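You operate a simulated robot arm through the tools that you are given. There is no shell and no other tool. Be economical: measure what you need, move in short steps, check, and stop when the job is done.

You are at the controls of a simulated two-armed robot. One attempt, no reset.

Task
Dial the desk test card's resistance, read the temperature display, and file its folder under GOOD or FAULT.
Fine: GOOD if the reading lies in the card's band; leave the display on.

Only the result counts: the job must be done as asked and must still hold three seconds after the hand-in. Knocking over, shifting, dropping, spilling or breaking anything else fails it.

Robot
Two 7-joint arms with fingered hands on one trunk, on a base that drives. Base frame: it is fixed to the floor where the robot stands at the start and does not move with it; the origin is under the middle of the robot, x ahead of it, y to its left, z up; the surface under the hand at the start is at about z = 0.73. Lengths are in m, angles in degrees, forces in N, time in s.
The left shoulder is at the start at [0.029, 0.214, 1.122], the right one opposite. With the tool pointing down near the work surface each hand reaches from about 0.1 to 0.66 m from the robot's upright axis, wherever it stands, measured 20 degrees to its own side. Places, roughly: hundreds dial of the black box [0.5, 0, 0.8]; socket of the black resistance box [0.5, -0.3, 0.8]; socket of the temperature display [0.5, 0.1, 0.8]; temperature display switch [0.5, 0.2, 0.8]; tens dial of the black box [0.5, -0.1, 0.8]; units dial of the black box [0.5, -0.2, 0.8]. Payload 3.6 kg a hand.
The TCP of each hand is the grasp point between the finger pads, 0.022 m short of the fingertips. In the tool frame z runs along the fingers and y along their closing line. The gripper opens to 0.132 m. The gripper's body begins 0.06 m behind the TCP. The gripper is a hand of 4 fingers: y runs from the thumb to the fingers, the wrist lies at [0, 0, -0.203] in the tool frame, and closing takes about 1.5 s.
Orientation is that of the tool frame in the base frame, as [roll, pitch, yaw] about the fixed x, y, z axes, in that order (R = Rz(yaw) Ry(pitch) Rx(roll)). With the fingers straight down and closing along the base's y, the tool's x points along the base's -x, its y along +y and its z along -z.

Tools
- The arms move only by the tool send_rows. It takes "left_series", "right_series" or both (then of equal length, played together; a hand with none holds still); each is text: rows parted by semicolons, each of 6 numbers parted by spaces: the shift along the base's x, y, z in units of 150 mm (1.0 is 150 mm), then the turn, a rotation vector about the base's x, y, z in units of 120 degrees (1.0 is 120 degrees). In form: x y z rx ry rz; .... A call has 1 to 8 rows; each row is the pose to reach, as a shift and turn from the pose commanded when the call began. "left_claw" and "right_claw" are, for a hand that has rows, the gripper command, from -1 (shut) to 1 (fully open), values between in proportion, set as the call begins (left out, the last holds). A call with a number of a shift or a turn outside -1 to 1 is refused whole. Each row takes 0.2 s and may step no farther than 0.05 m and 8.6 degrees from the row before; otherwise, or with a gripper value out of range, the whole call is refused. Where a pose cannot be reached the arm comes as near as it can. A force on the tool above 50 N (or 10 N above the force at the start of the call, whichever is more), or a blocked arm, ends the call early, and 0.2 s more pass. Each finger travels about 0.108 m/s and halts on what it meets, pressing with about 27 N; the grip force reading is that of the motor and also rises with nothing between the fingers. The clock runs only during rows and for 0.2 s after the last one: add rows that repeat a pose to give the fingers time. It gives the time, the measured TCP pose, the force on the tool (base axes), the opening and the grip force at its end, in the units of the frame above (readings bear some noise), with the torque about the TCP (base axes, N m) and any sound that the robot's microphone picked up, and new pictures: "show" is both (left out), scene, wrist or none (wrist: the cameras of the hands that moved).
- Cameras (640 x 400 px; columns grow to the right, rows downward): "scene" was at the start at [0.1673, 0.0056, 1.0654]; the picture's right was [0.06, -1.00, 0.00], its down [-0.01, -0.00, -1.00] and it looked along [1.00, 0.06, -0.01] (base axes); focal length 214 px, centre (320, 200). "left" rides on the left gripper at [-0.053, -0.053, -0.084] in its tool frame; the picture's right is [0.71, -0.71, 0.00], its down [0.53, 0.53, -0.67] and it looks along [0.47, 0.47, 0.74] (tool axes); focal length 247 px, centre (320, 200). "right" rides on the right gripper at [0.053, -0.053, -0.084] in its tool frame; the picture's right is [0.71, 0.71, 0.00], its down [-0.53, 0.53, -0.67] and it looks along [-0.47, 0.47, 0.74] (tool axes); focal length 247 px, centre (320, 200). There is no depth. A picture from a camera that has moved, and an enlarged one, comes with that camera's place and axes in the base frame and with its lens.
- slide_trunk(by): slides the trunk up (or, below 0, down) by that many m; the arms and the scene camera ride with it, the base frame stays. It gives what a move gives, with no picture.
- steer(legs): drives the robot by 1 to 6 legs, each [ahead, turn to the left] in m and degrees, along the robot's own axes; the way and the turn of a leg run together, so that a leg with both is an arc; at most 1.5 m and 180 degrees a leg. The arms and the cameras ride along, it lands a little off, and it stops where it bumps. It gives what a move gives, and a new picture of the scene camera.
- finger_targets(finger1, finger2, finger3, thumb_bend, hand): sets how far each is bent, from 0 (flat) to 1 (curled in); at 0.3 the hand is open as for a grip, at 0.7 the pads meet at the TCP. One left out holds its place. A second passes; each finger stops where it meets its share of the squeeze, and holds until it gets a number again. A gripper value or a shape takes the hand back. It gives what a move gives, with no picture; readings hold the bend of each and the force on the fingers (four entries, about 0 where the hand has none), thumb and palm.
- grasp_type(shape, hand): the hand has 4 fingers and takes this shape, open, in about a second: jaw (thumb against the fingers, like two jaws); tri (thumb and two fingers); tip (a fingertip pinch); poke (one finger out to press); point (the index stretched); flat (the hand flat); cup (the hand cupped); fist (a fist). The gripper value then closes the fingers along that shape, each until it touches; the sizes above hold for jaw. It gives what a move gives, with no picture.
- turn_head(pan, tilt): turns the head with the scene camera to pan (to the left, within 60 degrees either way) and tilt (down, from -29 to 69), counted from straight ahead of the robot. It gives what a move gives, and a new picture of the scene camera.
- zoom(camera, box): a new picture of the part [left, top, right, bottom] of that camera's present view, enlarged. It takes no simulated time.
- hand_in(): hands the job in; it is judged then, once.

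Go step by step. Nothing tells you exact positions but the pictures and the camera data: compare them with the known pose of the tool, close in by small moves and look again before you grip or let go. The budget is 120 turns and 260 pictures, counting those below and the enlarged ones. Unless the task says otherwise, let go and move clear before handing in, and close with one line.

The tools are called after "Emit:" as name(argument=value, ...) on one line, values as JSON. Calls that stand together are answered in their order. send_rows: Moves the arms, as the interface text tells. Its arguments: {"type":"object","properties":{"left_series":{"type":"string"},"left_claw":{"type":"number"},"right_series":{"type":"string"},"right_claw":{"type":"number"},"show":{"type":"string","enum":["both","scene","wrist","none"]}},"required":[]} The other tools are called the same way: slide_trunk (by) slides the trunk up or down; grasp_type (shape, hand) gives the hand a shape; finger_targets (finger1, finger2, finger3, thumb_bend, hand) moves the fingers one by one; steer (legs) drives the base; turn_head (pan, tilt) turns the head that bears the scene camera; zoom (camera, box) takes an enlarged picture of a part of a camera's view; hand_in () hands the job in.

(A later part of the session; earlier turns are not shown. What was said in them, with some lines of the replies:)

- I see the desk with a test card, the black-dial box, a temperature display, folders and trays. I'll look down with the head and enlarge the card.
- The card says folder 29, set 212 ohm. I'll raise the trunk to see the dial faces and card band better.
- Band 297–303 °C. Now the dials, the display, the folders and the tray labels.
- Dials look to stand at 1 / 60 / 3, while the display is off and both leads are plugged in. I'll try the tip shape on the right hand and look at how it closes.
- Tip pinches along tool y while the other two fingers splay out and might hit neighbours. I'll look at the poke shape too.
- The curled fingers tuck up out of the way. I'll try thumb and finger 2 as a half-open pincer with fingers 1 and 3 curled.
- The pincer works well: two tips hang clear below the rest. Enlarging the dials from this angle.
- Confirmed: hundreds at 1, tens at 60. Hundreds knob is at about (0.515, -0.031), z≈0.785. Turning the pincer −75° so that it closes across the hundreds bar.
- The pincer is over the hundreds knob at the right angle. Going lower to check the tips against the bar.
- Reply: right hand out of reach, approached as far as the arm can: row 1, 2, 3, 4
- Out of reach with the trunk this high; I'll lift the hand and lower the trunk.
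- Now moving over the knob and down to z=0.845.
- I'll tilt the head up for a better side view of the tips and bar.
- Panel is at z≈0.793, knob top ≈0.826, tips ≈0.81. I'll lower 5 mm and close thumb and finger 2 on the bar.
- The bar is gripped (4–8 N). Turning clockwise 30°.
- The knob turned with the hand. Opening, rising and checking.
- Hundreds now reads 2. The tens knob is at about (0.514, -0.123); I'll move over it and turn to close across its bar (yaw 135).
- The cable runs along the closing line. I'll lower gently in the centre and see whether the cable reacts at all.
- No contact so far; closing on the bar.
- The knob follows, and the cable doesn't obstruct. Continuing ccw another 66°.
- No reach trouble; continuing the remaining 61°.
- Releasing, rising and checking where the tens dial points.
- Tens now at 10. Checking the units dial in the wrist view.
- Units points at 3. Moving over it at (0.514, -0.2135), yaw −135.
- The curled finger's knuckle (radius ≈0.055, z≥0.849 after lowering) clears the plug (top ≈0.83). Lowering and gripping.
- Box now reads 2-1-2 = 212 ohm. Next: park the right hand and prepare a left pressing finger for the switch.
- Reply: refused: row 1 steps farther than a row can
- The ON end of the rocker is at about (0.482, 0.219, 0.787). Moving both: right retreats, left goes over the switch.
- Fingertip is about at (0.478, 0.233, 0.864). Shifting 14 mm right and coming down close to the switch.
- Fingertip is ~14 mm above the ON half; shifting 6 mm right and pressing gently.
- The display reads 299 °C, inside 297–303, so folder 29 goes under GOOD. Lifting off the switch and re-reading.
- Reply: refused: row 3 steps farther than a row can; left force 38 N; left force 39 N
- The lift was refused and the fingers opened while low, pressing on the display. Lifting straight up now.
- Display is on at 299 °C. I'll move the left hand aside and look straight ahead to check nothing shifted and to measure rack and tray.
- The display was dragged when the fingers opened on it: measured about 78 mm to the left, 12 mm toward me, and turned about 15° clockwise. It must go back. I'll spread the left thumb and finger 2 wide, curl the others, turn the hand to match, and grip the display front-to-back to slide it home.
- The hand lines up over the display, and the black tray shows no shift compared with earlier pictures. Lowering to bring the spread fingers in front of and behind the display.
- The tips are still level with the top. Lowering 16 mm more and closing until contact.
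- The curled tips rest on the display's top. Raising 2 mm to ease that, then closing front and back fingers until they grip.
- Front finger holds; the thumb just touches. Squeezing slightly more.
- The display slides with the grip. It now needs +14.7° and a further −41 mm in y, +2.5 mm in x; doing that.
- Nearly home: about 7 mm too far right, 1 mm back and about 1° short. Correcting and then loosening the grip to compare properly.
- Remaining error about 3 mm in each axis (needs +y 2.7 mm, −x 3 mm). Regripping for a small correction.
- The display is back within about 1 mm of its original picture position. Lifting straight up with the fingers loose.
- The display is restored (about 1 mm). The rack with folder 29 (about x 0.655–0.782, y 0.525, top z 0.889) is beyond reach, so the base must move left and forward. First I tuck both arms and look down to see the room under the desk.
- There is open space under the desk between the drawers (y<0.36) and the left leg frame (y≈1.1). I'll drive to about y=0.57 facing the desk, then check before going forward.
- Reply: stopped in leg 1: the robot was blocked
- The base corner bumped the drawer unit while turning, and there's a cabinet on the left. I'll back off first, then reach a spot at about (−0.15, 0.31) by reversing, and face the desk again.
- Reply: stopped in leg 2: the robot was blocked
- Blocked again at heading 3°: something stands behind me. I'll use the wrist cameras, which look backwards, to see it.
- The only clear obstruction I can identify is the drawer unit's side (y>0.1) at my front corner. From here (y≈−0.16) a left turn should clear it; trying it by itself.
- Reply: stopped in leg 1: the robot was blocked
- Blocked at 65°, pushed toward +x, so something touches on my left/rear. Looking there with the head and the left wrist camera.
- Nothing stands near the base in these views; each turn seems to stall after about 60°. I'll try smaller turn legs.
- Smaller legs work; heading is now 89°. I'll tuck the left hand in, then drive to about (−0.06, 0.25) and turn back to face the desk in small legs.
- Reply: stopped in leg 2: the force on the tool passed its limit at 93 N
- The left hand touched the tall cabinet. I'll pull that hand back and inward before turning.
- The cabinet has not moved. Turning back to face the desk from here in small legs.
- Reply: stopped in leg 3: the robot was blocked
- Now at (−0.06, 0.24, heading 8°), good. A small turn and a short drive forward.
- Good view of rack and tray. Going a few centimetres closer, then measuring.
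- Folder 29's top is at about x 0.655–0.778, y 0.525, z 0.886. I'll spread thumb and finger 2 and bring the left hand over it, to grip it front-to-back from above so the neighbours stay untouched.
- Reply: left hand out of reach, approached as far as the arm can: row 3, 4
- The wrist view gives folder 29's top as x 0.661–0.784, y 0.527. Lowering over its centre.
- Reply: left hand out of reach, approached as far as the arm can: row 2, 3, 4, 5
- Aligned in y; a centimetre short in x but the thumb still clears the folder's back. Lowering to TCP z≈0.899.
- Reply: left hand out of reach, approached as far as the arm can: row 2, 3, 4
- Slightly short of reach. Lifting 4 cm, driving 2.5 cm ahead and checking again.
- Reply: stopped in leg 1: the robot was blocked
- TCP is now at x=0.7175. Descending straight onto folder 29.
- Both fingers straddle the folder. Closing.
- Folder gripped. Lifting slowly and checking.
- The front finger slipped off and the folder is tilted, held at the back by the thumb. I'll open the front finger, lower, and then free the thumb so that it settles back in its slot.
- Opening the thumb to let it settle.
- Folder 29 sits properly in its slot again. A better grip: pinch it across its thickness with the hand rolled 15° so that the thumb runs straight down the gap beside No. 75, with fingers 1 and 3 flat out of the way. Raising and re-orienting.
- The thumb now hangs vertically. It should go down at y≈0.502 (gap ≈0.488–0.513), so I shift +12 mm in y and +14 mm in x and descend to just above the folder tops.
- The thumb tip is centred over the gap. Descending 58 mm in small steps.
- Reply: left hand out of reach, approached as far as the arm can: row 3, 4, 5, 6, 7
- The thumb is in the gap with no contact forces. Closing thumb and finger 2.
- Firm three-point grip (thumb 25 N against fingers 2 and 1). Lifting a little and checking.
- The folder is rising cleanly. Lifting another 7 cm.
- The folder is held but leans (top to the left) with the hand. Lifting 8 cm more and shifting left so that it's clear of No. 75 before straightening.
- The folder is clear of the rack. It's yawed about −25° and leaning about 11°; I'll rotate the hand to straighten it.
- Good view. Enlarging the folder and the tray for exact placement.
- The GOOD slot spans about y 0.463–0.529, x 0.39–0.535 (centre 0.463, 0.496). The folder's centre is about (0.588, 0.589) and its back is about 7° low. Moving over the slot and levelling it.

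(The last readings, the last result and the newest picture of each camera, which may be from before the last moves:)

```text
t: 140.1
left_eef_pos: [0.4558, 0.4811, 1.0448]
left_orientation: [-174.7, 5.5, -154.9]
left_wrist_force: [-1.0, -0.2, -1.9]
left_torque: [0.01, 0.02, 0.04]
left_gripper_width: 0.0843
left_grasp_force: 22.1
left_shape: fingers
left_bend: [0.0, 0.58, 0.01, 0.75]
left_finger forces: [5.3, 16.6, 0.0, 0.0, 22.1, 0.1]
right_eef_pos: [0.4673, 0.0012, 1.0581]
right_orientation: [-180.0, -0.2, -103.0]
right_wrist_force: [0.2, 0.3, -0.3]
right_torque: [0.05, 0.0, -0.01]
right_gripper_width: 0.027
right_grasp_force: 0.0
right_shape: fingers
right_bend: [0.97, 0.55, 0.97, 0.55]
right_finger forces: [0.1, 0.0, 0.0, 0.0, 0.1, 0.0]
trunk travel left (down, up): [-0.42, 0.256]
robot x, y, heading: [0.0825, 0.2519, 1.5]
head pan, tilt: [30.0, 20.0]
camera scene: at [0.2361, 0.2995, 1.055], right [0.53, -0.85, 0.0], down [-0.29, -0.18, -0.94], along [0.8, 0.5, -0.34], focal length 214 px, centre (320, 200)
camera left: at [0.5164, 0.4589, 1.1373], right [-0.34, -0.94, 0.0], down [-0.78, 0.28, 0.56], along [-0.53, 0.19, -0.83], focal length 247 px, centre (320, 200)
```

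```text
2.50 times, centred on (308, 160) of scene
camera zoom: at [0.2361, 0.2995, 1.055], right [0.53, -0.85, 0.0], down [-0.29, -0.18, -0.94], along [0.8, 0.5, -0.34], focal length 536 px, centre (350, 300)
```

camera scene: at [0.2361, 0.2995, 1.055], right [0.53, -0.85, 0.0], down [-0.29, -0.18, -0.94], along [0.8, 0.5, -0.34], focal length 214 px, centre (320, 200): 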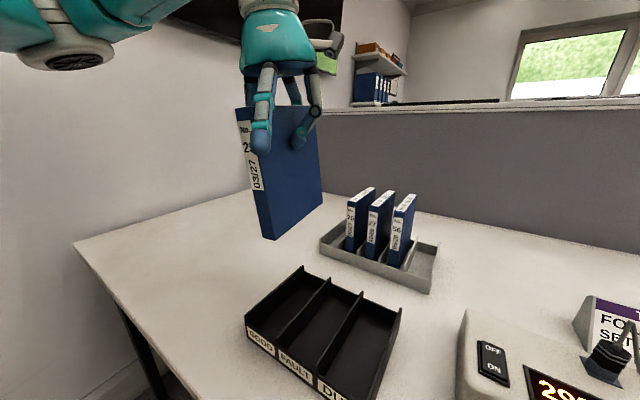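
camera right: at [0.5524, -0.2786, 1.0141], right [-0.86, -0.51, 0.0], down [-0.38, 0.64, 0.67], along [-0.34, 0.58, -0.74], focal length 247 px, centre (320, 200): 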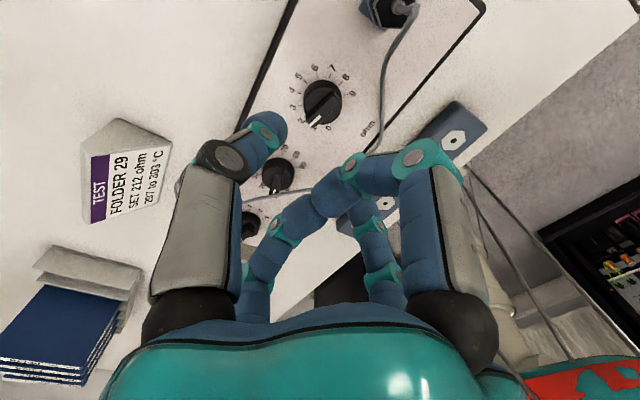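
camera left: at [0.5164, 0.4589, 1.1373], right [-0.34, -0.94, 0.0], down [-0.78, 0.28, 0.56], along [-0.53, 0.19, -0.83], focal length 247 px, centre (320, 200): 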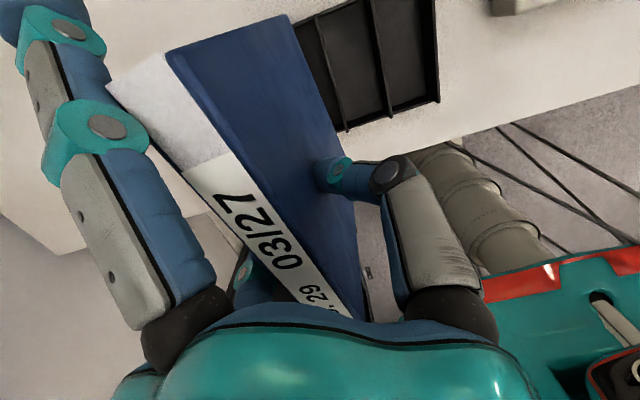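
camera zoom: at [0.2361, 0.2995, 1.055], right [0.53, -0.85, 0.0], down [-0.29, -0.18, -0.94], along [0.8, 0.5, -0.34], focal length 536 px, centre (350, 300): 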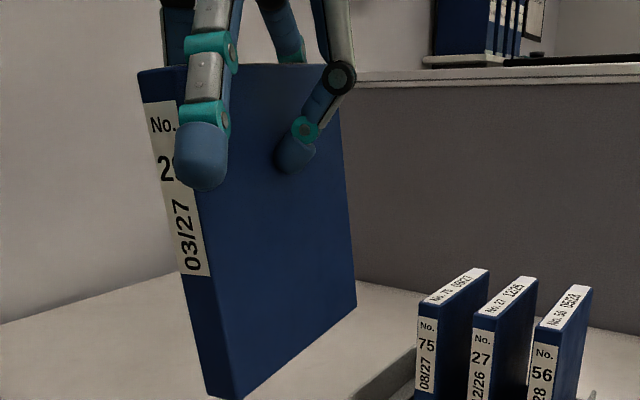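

Nearly aligned: small corrections of +3° pitch and +4° roll, then down to just above the tray walls.

Emit:
send_rows(left_series="0 0 0 0.033 0.025 0; 0 0 -0.2 0.033 0.025 0; 0 0 -0.4 0.033 0.025 0; 0 0 -0.6 0.033 0.025 0; 0 0 -0.73 0.033 0.025 0; 0 0 -0.73 0.033 0.025 0")

Emit:
turn_head(pan=30, tilt=40)

Emit:
zoom(camera="scene", box=[210, 60, 434, 200])

```text
t: 141.5
left_eef_pos: [0.4561, 0.4784, 0.9339]
left_orientation: [-179.4, 4.5, -155.3]
left_wrist_force: [-1.1, -0.2, -2.4]
left_torque: [0.01, 0.01, 0.0]
left_gripper_width: 0.0847
left_grasp_force: 21.6
left_shape: fingers
left_bend: [0.0, 0.58, 0.01, 0.75]
left_finger forces: [5.2, 16.5, 0.1, 0.0, 22.1, 0.1]
right_eef_pos: [0.4676, 0.0002, 1.0582]
right_orientation: [179.9, 0.0, -103.0]
right_wrist_force: [0.2, 0.1, -0.3]
right_torque: [0.04, -0.01, 0.0]
right_gripper_width: 0.0264
right_grasp_force: 0.1
right_shape: fingers
right_bend: [0.97, 0.55, 0.97, 0.55]
right_finger forces: [0.0, 0.0, 0.1, 0.0, 0.1, 0.0]
trunk travel left (down, up): [-0.42, 0.256]
robot x, y, heading: [0.0814, 0.2492, 1.7]
head pan, tilt: [30.0, 20.0]
camera scene: at [0.2361, 0.2995, 1.055], right [0.53, -0.85, 0.0], down [-0.29, -0.18, -0.94], along [0.8, 0.5, -0.34], focal length 214 px, centre (320, 200)
camera left: at [0.5222, 0.4509, 1.0218], right [-0.34, -0.94, -0.05], down [-0.75, 0.24, 0.62], along [-0.57, 0.25, -0.78], focal length 247 px, centre (320, 200)
```

scene: 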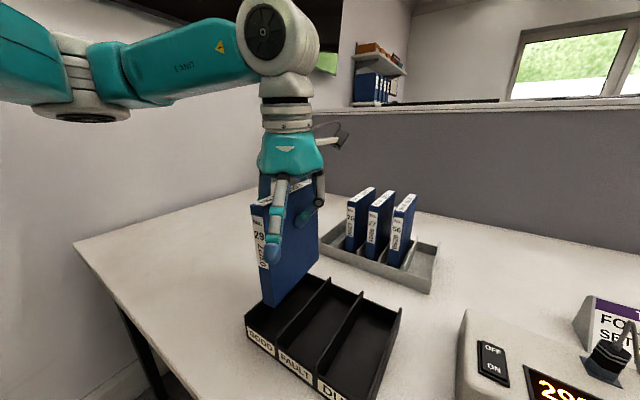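
left: 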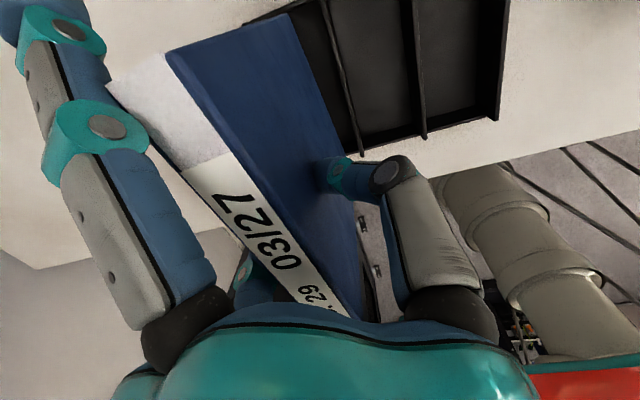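

```text
t: 142.3
left_eef_pos: [0.4566, 0.4796, 0.9345]
left_orientation: [-179.4, 4.5, -155.2]
left_wrist_force: [-0.2, 0.7, -2.7]
left_torque: [-0.05, 0.01, 0.0]
left_gripper_width: 0.0849
left_grasp_force: 22.0
left_shape: fingers
left_bend: [0.0, 0.58, 0.01, 0.75]
left_finger forces: [5.2, 16.6, 0.0, 0.1, 22.2, 0.1]
right_eef_pos: [0.4666, 0.0002, 1.0579]
right_orientation: [180.0, -0.1, -103.1]
right_wrist_force: [0.1, 0.5, 0.2]
right_torque: [0.02, 0.01, 0.03]
right_gripper_width: 0.0266
right_grasp_force: 0.1
right_shape: fingers
right_bend: [0.97, 0.55, 0.97, 0.55]
right_finger forces: [0.0, 0.0, 0.1, 0.0, 0.0, 0.1]
trunk travel left (down, up): [-0.42, 0.256]
robot x, y, heading: [0.0828, 0.2443, 1.7]
head pan, tilt: [30.0, 40.0]
camera scene: at [0.2293, 0.2953, 1.0236], right [0.53, -0.85, 0.0], down [-0.55, -0.34, -0.77], along [0.65, 0.4, -0.64], focal length 214 px, centre (320, 200)
```

scene: 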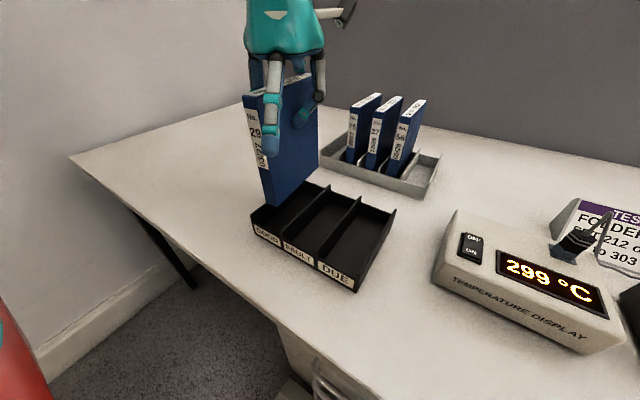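

```text
2.86 times, centred on (322, 130) of scene
camera zoom: at [0.2293, 0.2953, 1.0236], right [0.53, -0.85, 0.0], down [-0.55, -0.34, -0.77], along [0.65, 0.4, -0.64], focal length 613 px, centre (314, 400)
```

zoom: 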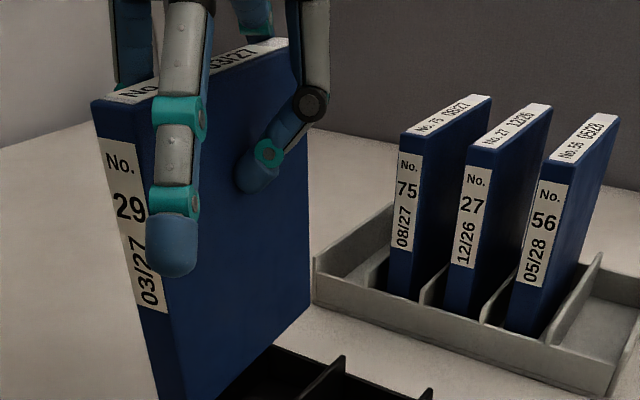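

Checking the bottom edge against the GOOD slot.

Emit:
zoom(camera="scene", box=[230, 160, 406, 270])

```text
3.64 times, centred on (318, 215) of scene
camera zoom: at [0.2293, 0.2953, 1.0236], right [0.53, -0.85, 0.0], down [-0.55, -0.34, -0.77], along [0.65, 0.4, -0.64], focal length 780 px, centre (327, 146)
```

zoom: 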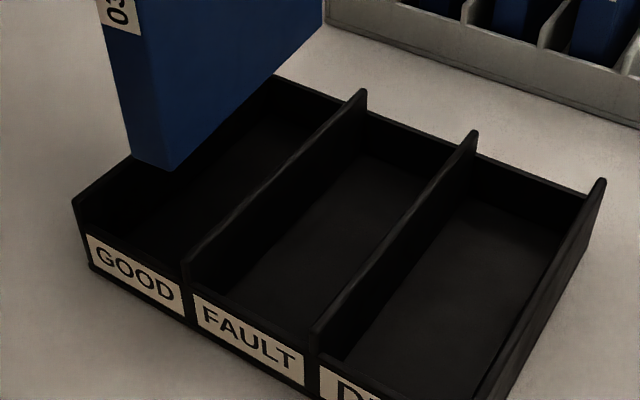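

The folder sits over GOOD with about 1 cm to spare each side; shifting −6 mm in x, yaw −4°, and lowering until it meets the tray floor.

Emit:
send_rows(left_series="-0.04 0.01 0 0 0 -0.033; -0.04 0.01 -0.1 0 0 -0.033; -0.04 0.01 -0.2 0 0 -0.033; -0.04 0.01 -0.3 0 0 -0.033; -0.04 0.01 -0.36 0 0 -0.033; -0.04 0.01 -0.36 0 0 -0.033")

Emit:
zoom(camera="scene", box=[210, 80, 402, 280])

```text
t: 143.7
left_eef_pos: [0.4509, 0.4816, 0.8801]
left_orientation: [-179.5, 4.4, -159.1]
left_wrist_force: [-0.2, -0.3, -2.2]
left_torque: [-0.03, 0.05, -0.04]
left_gripper_width: 0.0844
left_grasp_force: 22.0
left_shape: fingers
left_bend: [0.0, 0.57, 0.01, 0.75]
left_finger forces: [5.2, 16.4, 0.0, 0.0, 22.0, 0.0]
right_eef_pos: [0.4669, 0.0004, 1.0586]
right_orientation: [180.0, -0.1, -103.1]
right_wrist_force: [-0.8, -0.9, 0.0]
right_torque: [0.04, 0.01, -0.01]
right_gripper_width: 0.0268
right_grasp_force: 0.1
right_shape: fingers
right_bend: [0.97, 0.55, 0.97, 0.55]
right_finger forces: [0.1, 0.1, 0.0, 0.0, 0.0, 0.1]
trunk travel left (down, up): [-0.42, 0.256]
robot x, y, heading: [0.0822, 0.2501, 1.7]
head pan, tilt: [30.0, 40.0]
camera scene: at [0.2292, 0.2952, 1.0236], right [0.53, -0.85, 0.0], down [-0.55, -0.34, -0.77], along [0.65, 0.4, -0.64], focal length 214 px, centre (320, 200)
camera left: at [0.5141, 0.4486, 0.9685], right [-0.41, -0.91, -0.05], down [-0.73, 0.29, 0.62], along [-0.55, 0.29, -0.78], focal length 247 px, centre (320, 200)
```

scene: 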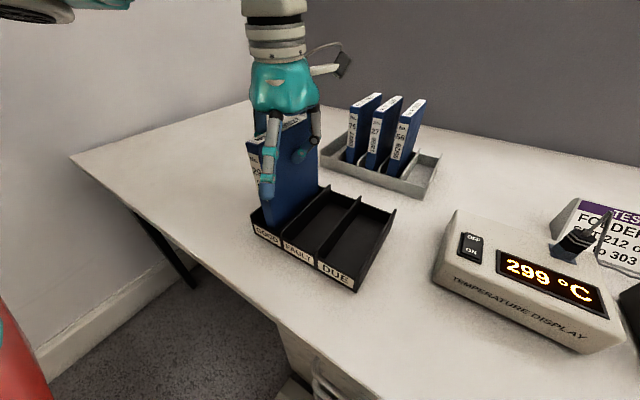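
left: 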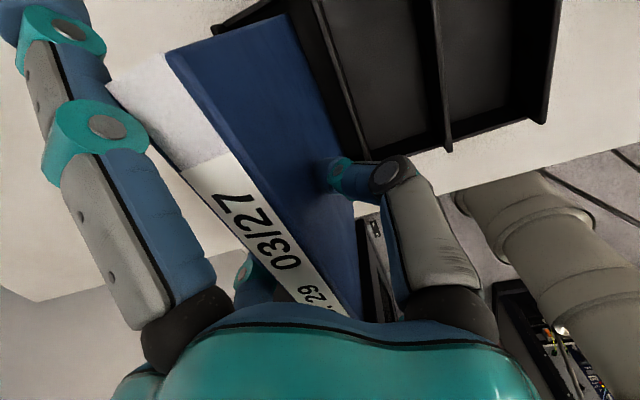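

```text
2.00 times, centred on (306, 180) of scene
camera zoom: at [0.2292, 0.2952, 1.0236], right [0.53, -0.85, 0.0], down [-0.55, -0.34, -0.77], along [0.65, 0.4, -0.64], focal length 429 px, centre (348, 240)
```

zoom: 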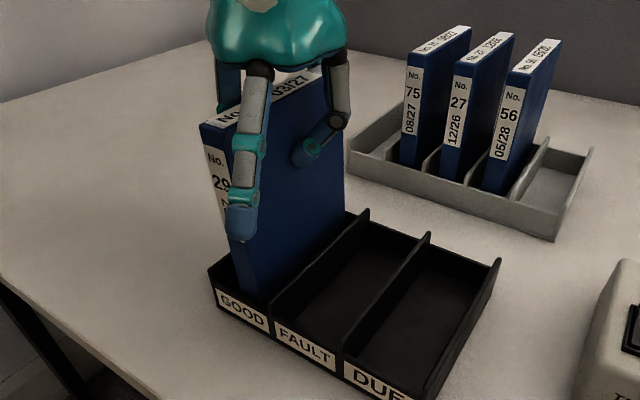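

The folder is inside the GOOD slot with no contact yet. Lowering the last 2 cm gently.

Emit:
send_rows(left_series="0 0 -0.03 0 0 0; 0 0 -0.06 0 0 0; 0 0 -0.09 0 0 0; 0 0 -0.11 0 0 0; 0 0 -0.13 0 0 0; 0 0 -0.15 0 0 0", show="none")

Emit:
zoom(camera="scene", box=[230, 120, 390, 270])

```text
t: 145.1
left_eef_pos: [0.4524, 0.4825, 0.8593]
left_orientation: [-179.5, 4.4, -159.3]
left_wrist_force: [0.2, -0.9, -0.7]
left_torque: [0.03, 0.05, -0.05]
left_gripper_width: 0.0846
left_grasp_force: 21.7
left_shape: fingers
left_bend: [0.0, 0.57, 0.01, 0.75]
left_finger forces: [5.1, 16.7, 0.0, 0.1, 22.2, 0.0]
right_eef_pos: [0.4672, 0.0003, 1.0577]
right_orientation: [180.0, 0.0, -103.1]
right_wrist_force: [0.3, -0.3, -0.2]
right_torque: [0.02, -0.02, 0.05]
right_gripper_width: 0.0269
right_grasp_force: 0.2
right_shape: fingers
right_bend: [0.97, 0.55, 0.97, 0.55]
right_finger forces: [0.0, 0.0, 0.0, 0.1, 0.0, 0.1]
trunk travel left (down, up): [-0.42, 0.256]
robot x, y, heading: [0.0805, 0.2484, 1.8]
head pan, tilt: [30.0, 40.0]
```

```text
2.67 times, centred on (310, 195) of scene
camera zoom: at [0.2292, 0.2952, 1.0236], right [0.53, -0.85, 0.0], down [-0.55, -0.34, -0.77], along [0.65, 0.4, -0.64], focal length 572 px, centre (347, 213)
```

zoom: 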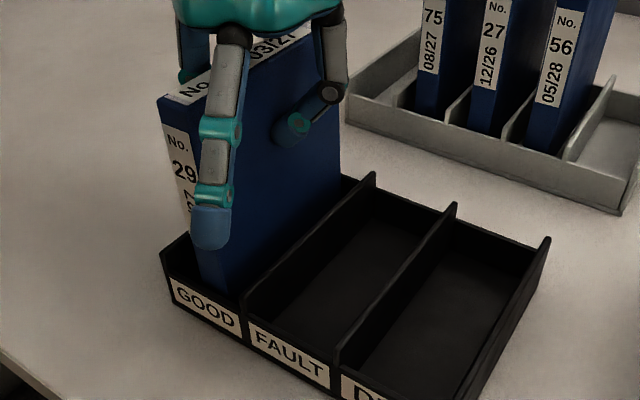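

The weight reading is dropping (first touch). A few more millimetres.

Emit:
send_rows(left_series="0 0 -0.015 0 0 0; 0 0 -0.03 0 0 0; 0 0 -0.04 0 0 0; 0 0 -0.04 0 0 0", show="none")

```text
t: 146.1
left_eef_pos: [0.4513, 0.4811, 0.8556]
left_orientation: [-179.2, 4.8, -159.2]
left_wrist_force: [3.5, -2.7, 26.3]
left_torque: [0.19, -0.51, 0.28]
left_gripper_width: 0.0849
left_grasp_force: 29.7
left_shape: fingers
left_bend: [0.0, 0.57, 0.01, 0.77]
left_finger forces: [12.7, 17.6, 0.0, 0.0, 28.8, 0.1]
right_eef_pos: [0.4664, -0.0014, 1.0596]
right_orientation: [-180.0, -0.1, -103.1]
right_wrist_force: [0.2, 0.0, -0.2]
right_torque: [0.0, -0.06, 0.0]
right_gripper_width: 0.0266
right_grasp_force: 0.1
right_shape: fingers
right_bend: [0.97, 0.55, 0.97, 0.55]
right_finger forces: [0.0, 0.1, 0.0, 0.0, 0.1, 0.0]
trunk travel left (down, up): [-0.42, 0.256]
robot x, y, heading: [0.0808, 0.2514, 2.1]
head pan, tilt: [30.0, 40.0]
```

On the floor of the slot (26 N). Easing 2.5 mm up and releasing.

Emit:
send_rows(left_series="0 0 0.017 0 0 0; 0 0 0.017 0 0 0", show="none")

Emit:
finger_targets(hand="left", finger2=0.5, thumb_bend=0.55)

Emit:
zoom(camera="scene", box=[210, 90, 402, 270])

Emit:
zoom(camera="left", box=[0, 0, 640, 400])

```text
t: 146.7
left_eef_pos: [0.451, 0.4823, 0.856]
left_orientation: [-179.4, 4.4, -159.1]
left_wrist_force: [4.1, -1.6, 14.1]
left_torque: [0.16, -0.42, 0.07]
left_gripper_width: 0.0852
left_grasp_force: 26.1
left_shape: fingers
left_bend: [0.0, 0.57, 0.01, 0.77]
left_finger forces: [8.9, 17.4, 0.0, 0.0, 25.9, 0.1]
right_eef_pos: [0.467, 0.0004, 1.0578]
right_orientation: [180.0, 0.0, -103.2]
right_wrist_force: [-0.1, -0.3, 0.0]
right_torque: [0.03, -0.01, -0.01]
right_gripper_width: 0.0266
right_grasp_force: 0.0
right_shape: fingers
right_bend: [0.97, 0.55, 0.97, 0.55]
right_finger forces: [0.0, 0.1, 0.0, 0.0, 0.0, 0.0]
trunk travel left (down, up): [-0.42, 0.256]
robot x, y, heading: [0.0832, 0.2484, 1.9]
head pan, tilt: [30.0, 40.0]
```

```text
t: 147.7
left_eef_pos: [0.4513, 0.4827, 0.8553]
left_orientation: [-179.5, 4.4, -159.3]
left_wrist_force: [0.1, -0.1, 0.0]
left_torque: [-0.02, 0.0, -0.01]
left_gripper_width: 0.0907
left_grasp_force: 0.3
left_shape: fingers
left_bend: [0.0, 0.5, 0.01, 0.55]
left_finger forces: [0.1, 0.1, 0.1, 0.0, 0.1, 0.0]
right_eef_pos: [0.4666, 0.0004, 1.0576]
right_orientation: [-179.9, 0.0, -103.1]
right_wrist_force: [-0.2, -0.1, 0.8]
right_torque: [0.02, 0.01, -0.02]
right_gripper_width: 0.0267
right_grasp_force: 0.0
right_shape: fingers
right_bend: [0.97, 0.55, 0.97, 0.55]
right_finger forces: [0.0, 0.0, 0.0, 0.1, 0.0, 0.1]
trunk travel left (down, up): [-0.42, 0.256]
robot x, y, heading: [0.08, 0.2437, 1.5]
head pan, tilt: [30.0, 40.0]
```

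```text
2.22 times, centred on (306, 180) of scene
camera zoom: at [0.2291, 0.2952, 1.0236], right [0.53, -0.85, 0.0], down [-0.55, -0.34, -0.77], along [0.65, 0.4, -0.64], focal length 477 px, centre (351, 244)
```

zoom: 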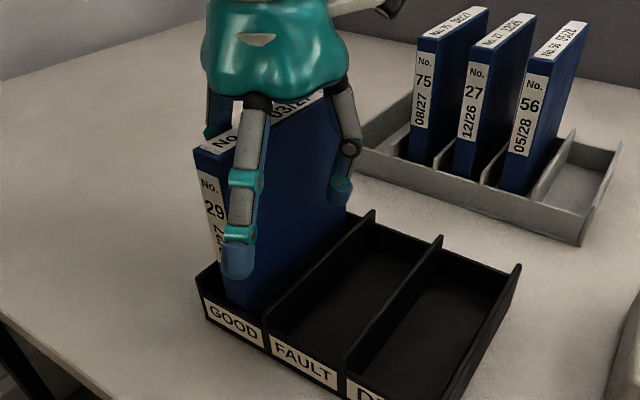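

```text
1.00 times, centred on (320, 200) of left (not enlarged: the box is as wide or as high as the picture)
camera zoom: at [0.5141, 0.4502, 0.9435], right [-0.41, -0.91, -0.05], down [-0.73, 0.29, 0.62], along [-0.55, 0.29, -0.78], focal length 247 px, centre (320, 200)
```

zoom: 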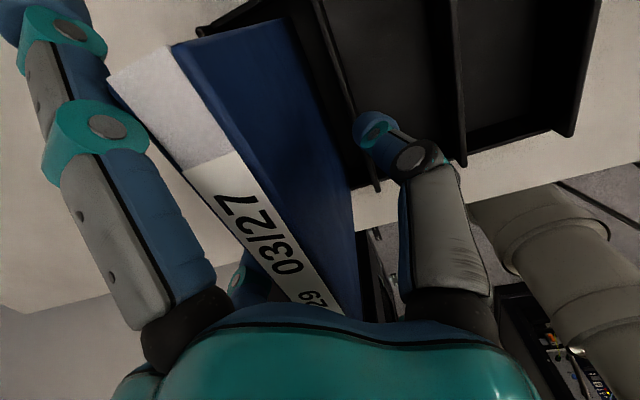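

Released; the folder stands in GOOD. Rising straight up slowly.

Emit:
send_rows(left_series="0 0 0.07 0 0 0; 0 0 0.15 0 0 0; 0 0 0.3 0 0 0; 0 0 0.5 0 0 0; 0 0 0.75 0 0 0; 0 0 1 0 0 0; 0 0 1 0 0 0")

Emit:
zoom(camera="scene", box=[210, 90, 402, 270])

```text
t: 149.3
left_eef_pos: [0.4538, 0.4823, 1.0064]
left_orientation: [-179.4, 4.4, -159.3]
left_wrist_force: [0.1, -0.3, 0.3]
left_torque: [0.0, -0.02, 0.02]
left_gripper_width: 0.0908
left_grasp_force: 0.0
left_shape: fingers
left_bend: [0.0, 0.5, 0.01, 0.55]
left_finger forces: [0.1, 0.1, 0.0, 0.0, 0.1, 0.0]
right_eef_pos: [0.4671, 0.0012, 1.0588]
right_orientation: [180.0, 0.0, -103.1]
right_wrist_force: [-0.1, 0.4, -0.3]
right_torque: [0.01, -0.02, -0.02]
right_gripper_width: 0.0268
right_grasp_force: 0.0
right_shape: fingers
right_bend: [0.97, 0.55, 0.97, 0.55]
right_finger forces: [0.0, 0.1, 0.0, 0.1, 0.0, 0.1]
trunk travel left (down, up): [-0.42, 0.256]
robot x, y, heading: [0.0853, 0.2477, 1.9]
head pan, tilt: [30.0, 40.0]
camera scene: at [0.2292, 0.2952, 1.0236], right [0.53, -0.85, 0.0], down [-0.55, -0.34, -0.77], along [0.65, 0.4, -0.64], focal length 214 px, centre (320, 200)
camera left: at [0.5158, 0.4496, 1.0941], right [-0.41, -0.91, -0.05], down [-0.73, 0.29, 0.62], along [-0.55, 0.29, -0.78], focal length 247 px, centre (320, 200)
```

scene: 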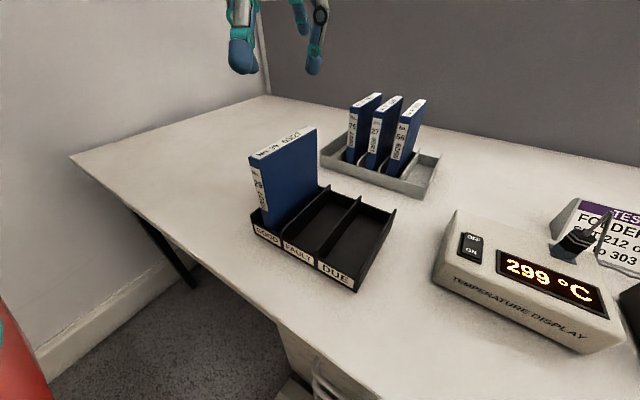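
left: 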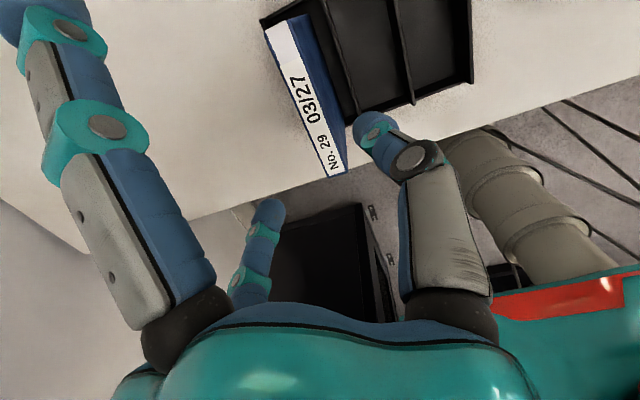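

```text
2.22 times, centred on (306, 180) of scene
camera zoom: at [0.2292, 0.2952, 1.0236], right [0.53, -0.85, 0.0], down [-0.55, -0.34, -0.77], along [0.65, 0.4, -0.64], focal length 477 px, centre (351, 244)
```

zoom: 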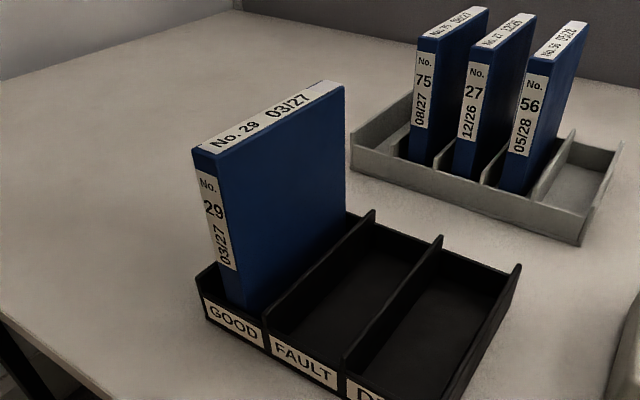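

Folder 29 stands in GOOD, the display still reads 299 °C, and the other folders are in place. Moving the left hand clear and taking a last look.

Emit:
send_rows(left_series="-0.2 0 0.2 0 0 0; -0.45 0 0.3 0 0 0; -0.7 -0.1 0.4 0 0 0; -0.9 -0.2 0.4 0 0 0", show="none")

Emit:
turn_head(pan=0, tilt=35)

```text
t: 150.3
left_eef_pos: [0.3288, 0.4516, 1.0734]
left_orientation: [-179.5, 4.3, -159.1]
left_wrist_force: [-0.1, -0.1, 0.8]
left_torque: [0.03, 0.02, 0.01]
left_gripper_width: 0.0907
left_grasp_force: 0.1
left_shape: fingers
left_bend: [0.0, 0.5, 0.01, 0.55]
left_finger forces: [0.0, 0.1, 0.0, 0.1, 0.0, 0.0]
left hand out of reach, approached as far as the arm can: row 4
right_eef_pos: [0.4662, -0.0009, 1.0582]
right_orientation: [180.0, 0.0, -103.1]
right_wrist_force: [-0.8, 0.2, 0.2]
right_torque: [0.0, -0.02, -0.01]
right_gripper_width: 0.0267
right_grasp_force: 0.0
right_shape: fingers
right_bend: [0.97, 0.55, 0.97, 0.55]
right_finger forces: [0.1, 0.0, 0.0, 0.0, 0.0, 0.1]
trunk travel left (down, up): [-0.42, 0.256]
robot x, y, heading: [0.0784, 0.2473, 1.8]
head pan, tilt: [30.0, 40.0]
```

```text
t: 151.3
left_eef_pos: [0.329, 0.4519, 1.0734]
left_orientation: [-179.6, 4.3, -159.1]
left_wrist_force: [1.0, 0.7, 0.2]
left_torque: [-0.01, 0.01, -0.02]
left_gripper_width: 0.0907
left_grasp_force: 0.0
left_shape: fingers
left_bend: [0.0, 0.5, 0.01, 0.55]
left_finger forces: [0.0, 0.0, 0.1, 0.0, 0.0, 0.0]
right_eef_pos: [0.4679, 0.0015, 1.0576]
right_orientation: [-179.9, 0.0, -103.1]
right_wrist_force: [-0.6, -0.2, -0.4]
right_torque: [-0.01, 0.01, 0.01]
right_gripper_width: 0.0269
right_grasp_force: 0.0
right_shape: fingers
right_bend: [0.97, 0.55, 0.97, 0.55]
right_finger forces: [0.1, 0.1, 0.0, 0.0, 0.0, 0.0]
trunk travel left (down, up): [-0.42, 0.256]
robot x, y, heading: [0.0816, 0.2491, 1.8]
head pan, tilt: [0.0, 35.0]
camera scene: at [0.2449, 0.2532, 1.0311], right [0.03, -1.0, 0.0], down [-0.57, -0.02, -0.82], along [0.82, 0.03, -0.57], focal length 214 px, centre (320, 200)
```

scene: 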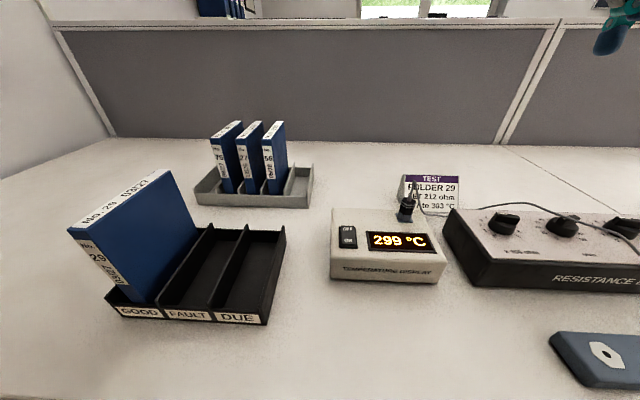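

Everything stands as wanted: 212 ohm dialled, display on at 299 °C, folder 29 in GOOD, hands clear. Handing in.

Emit:
hand_in()

```text
The job is handed in.
```

I dialled 212 ohm, the display read 299 °C (band 297–303) and is still on, and folder 29 is filed under GOOD. While switching the display on I dragged it about 8 cm and slid it back to within about 1–2 mm, the left hand also bumped the tall cabinet, and the base pushed against the drawer unit; neither looked moved.
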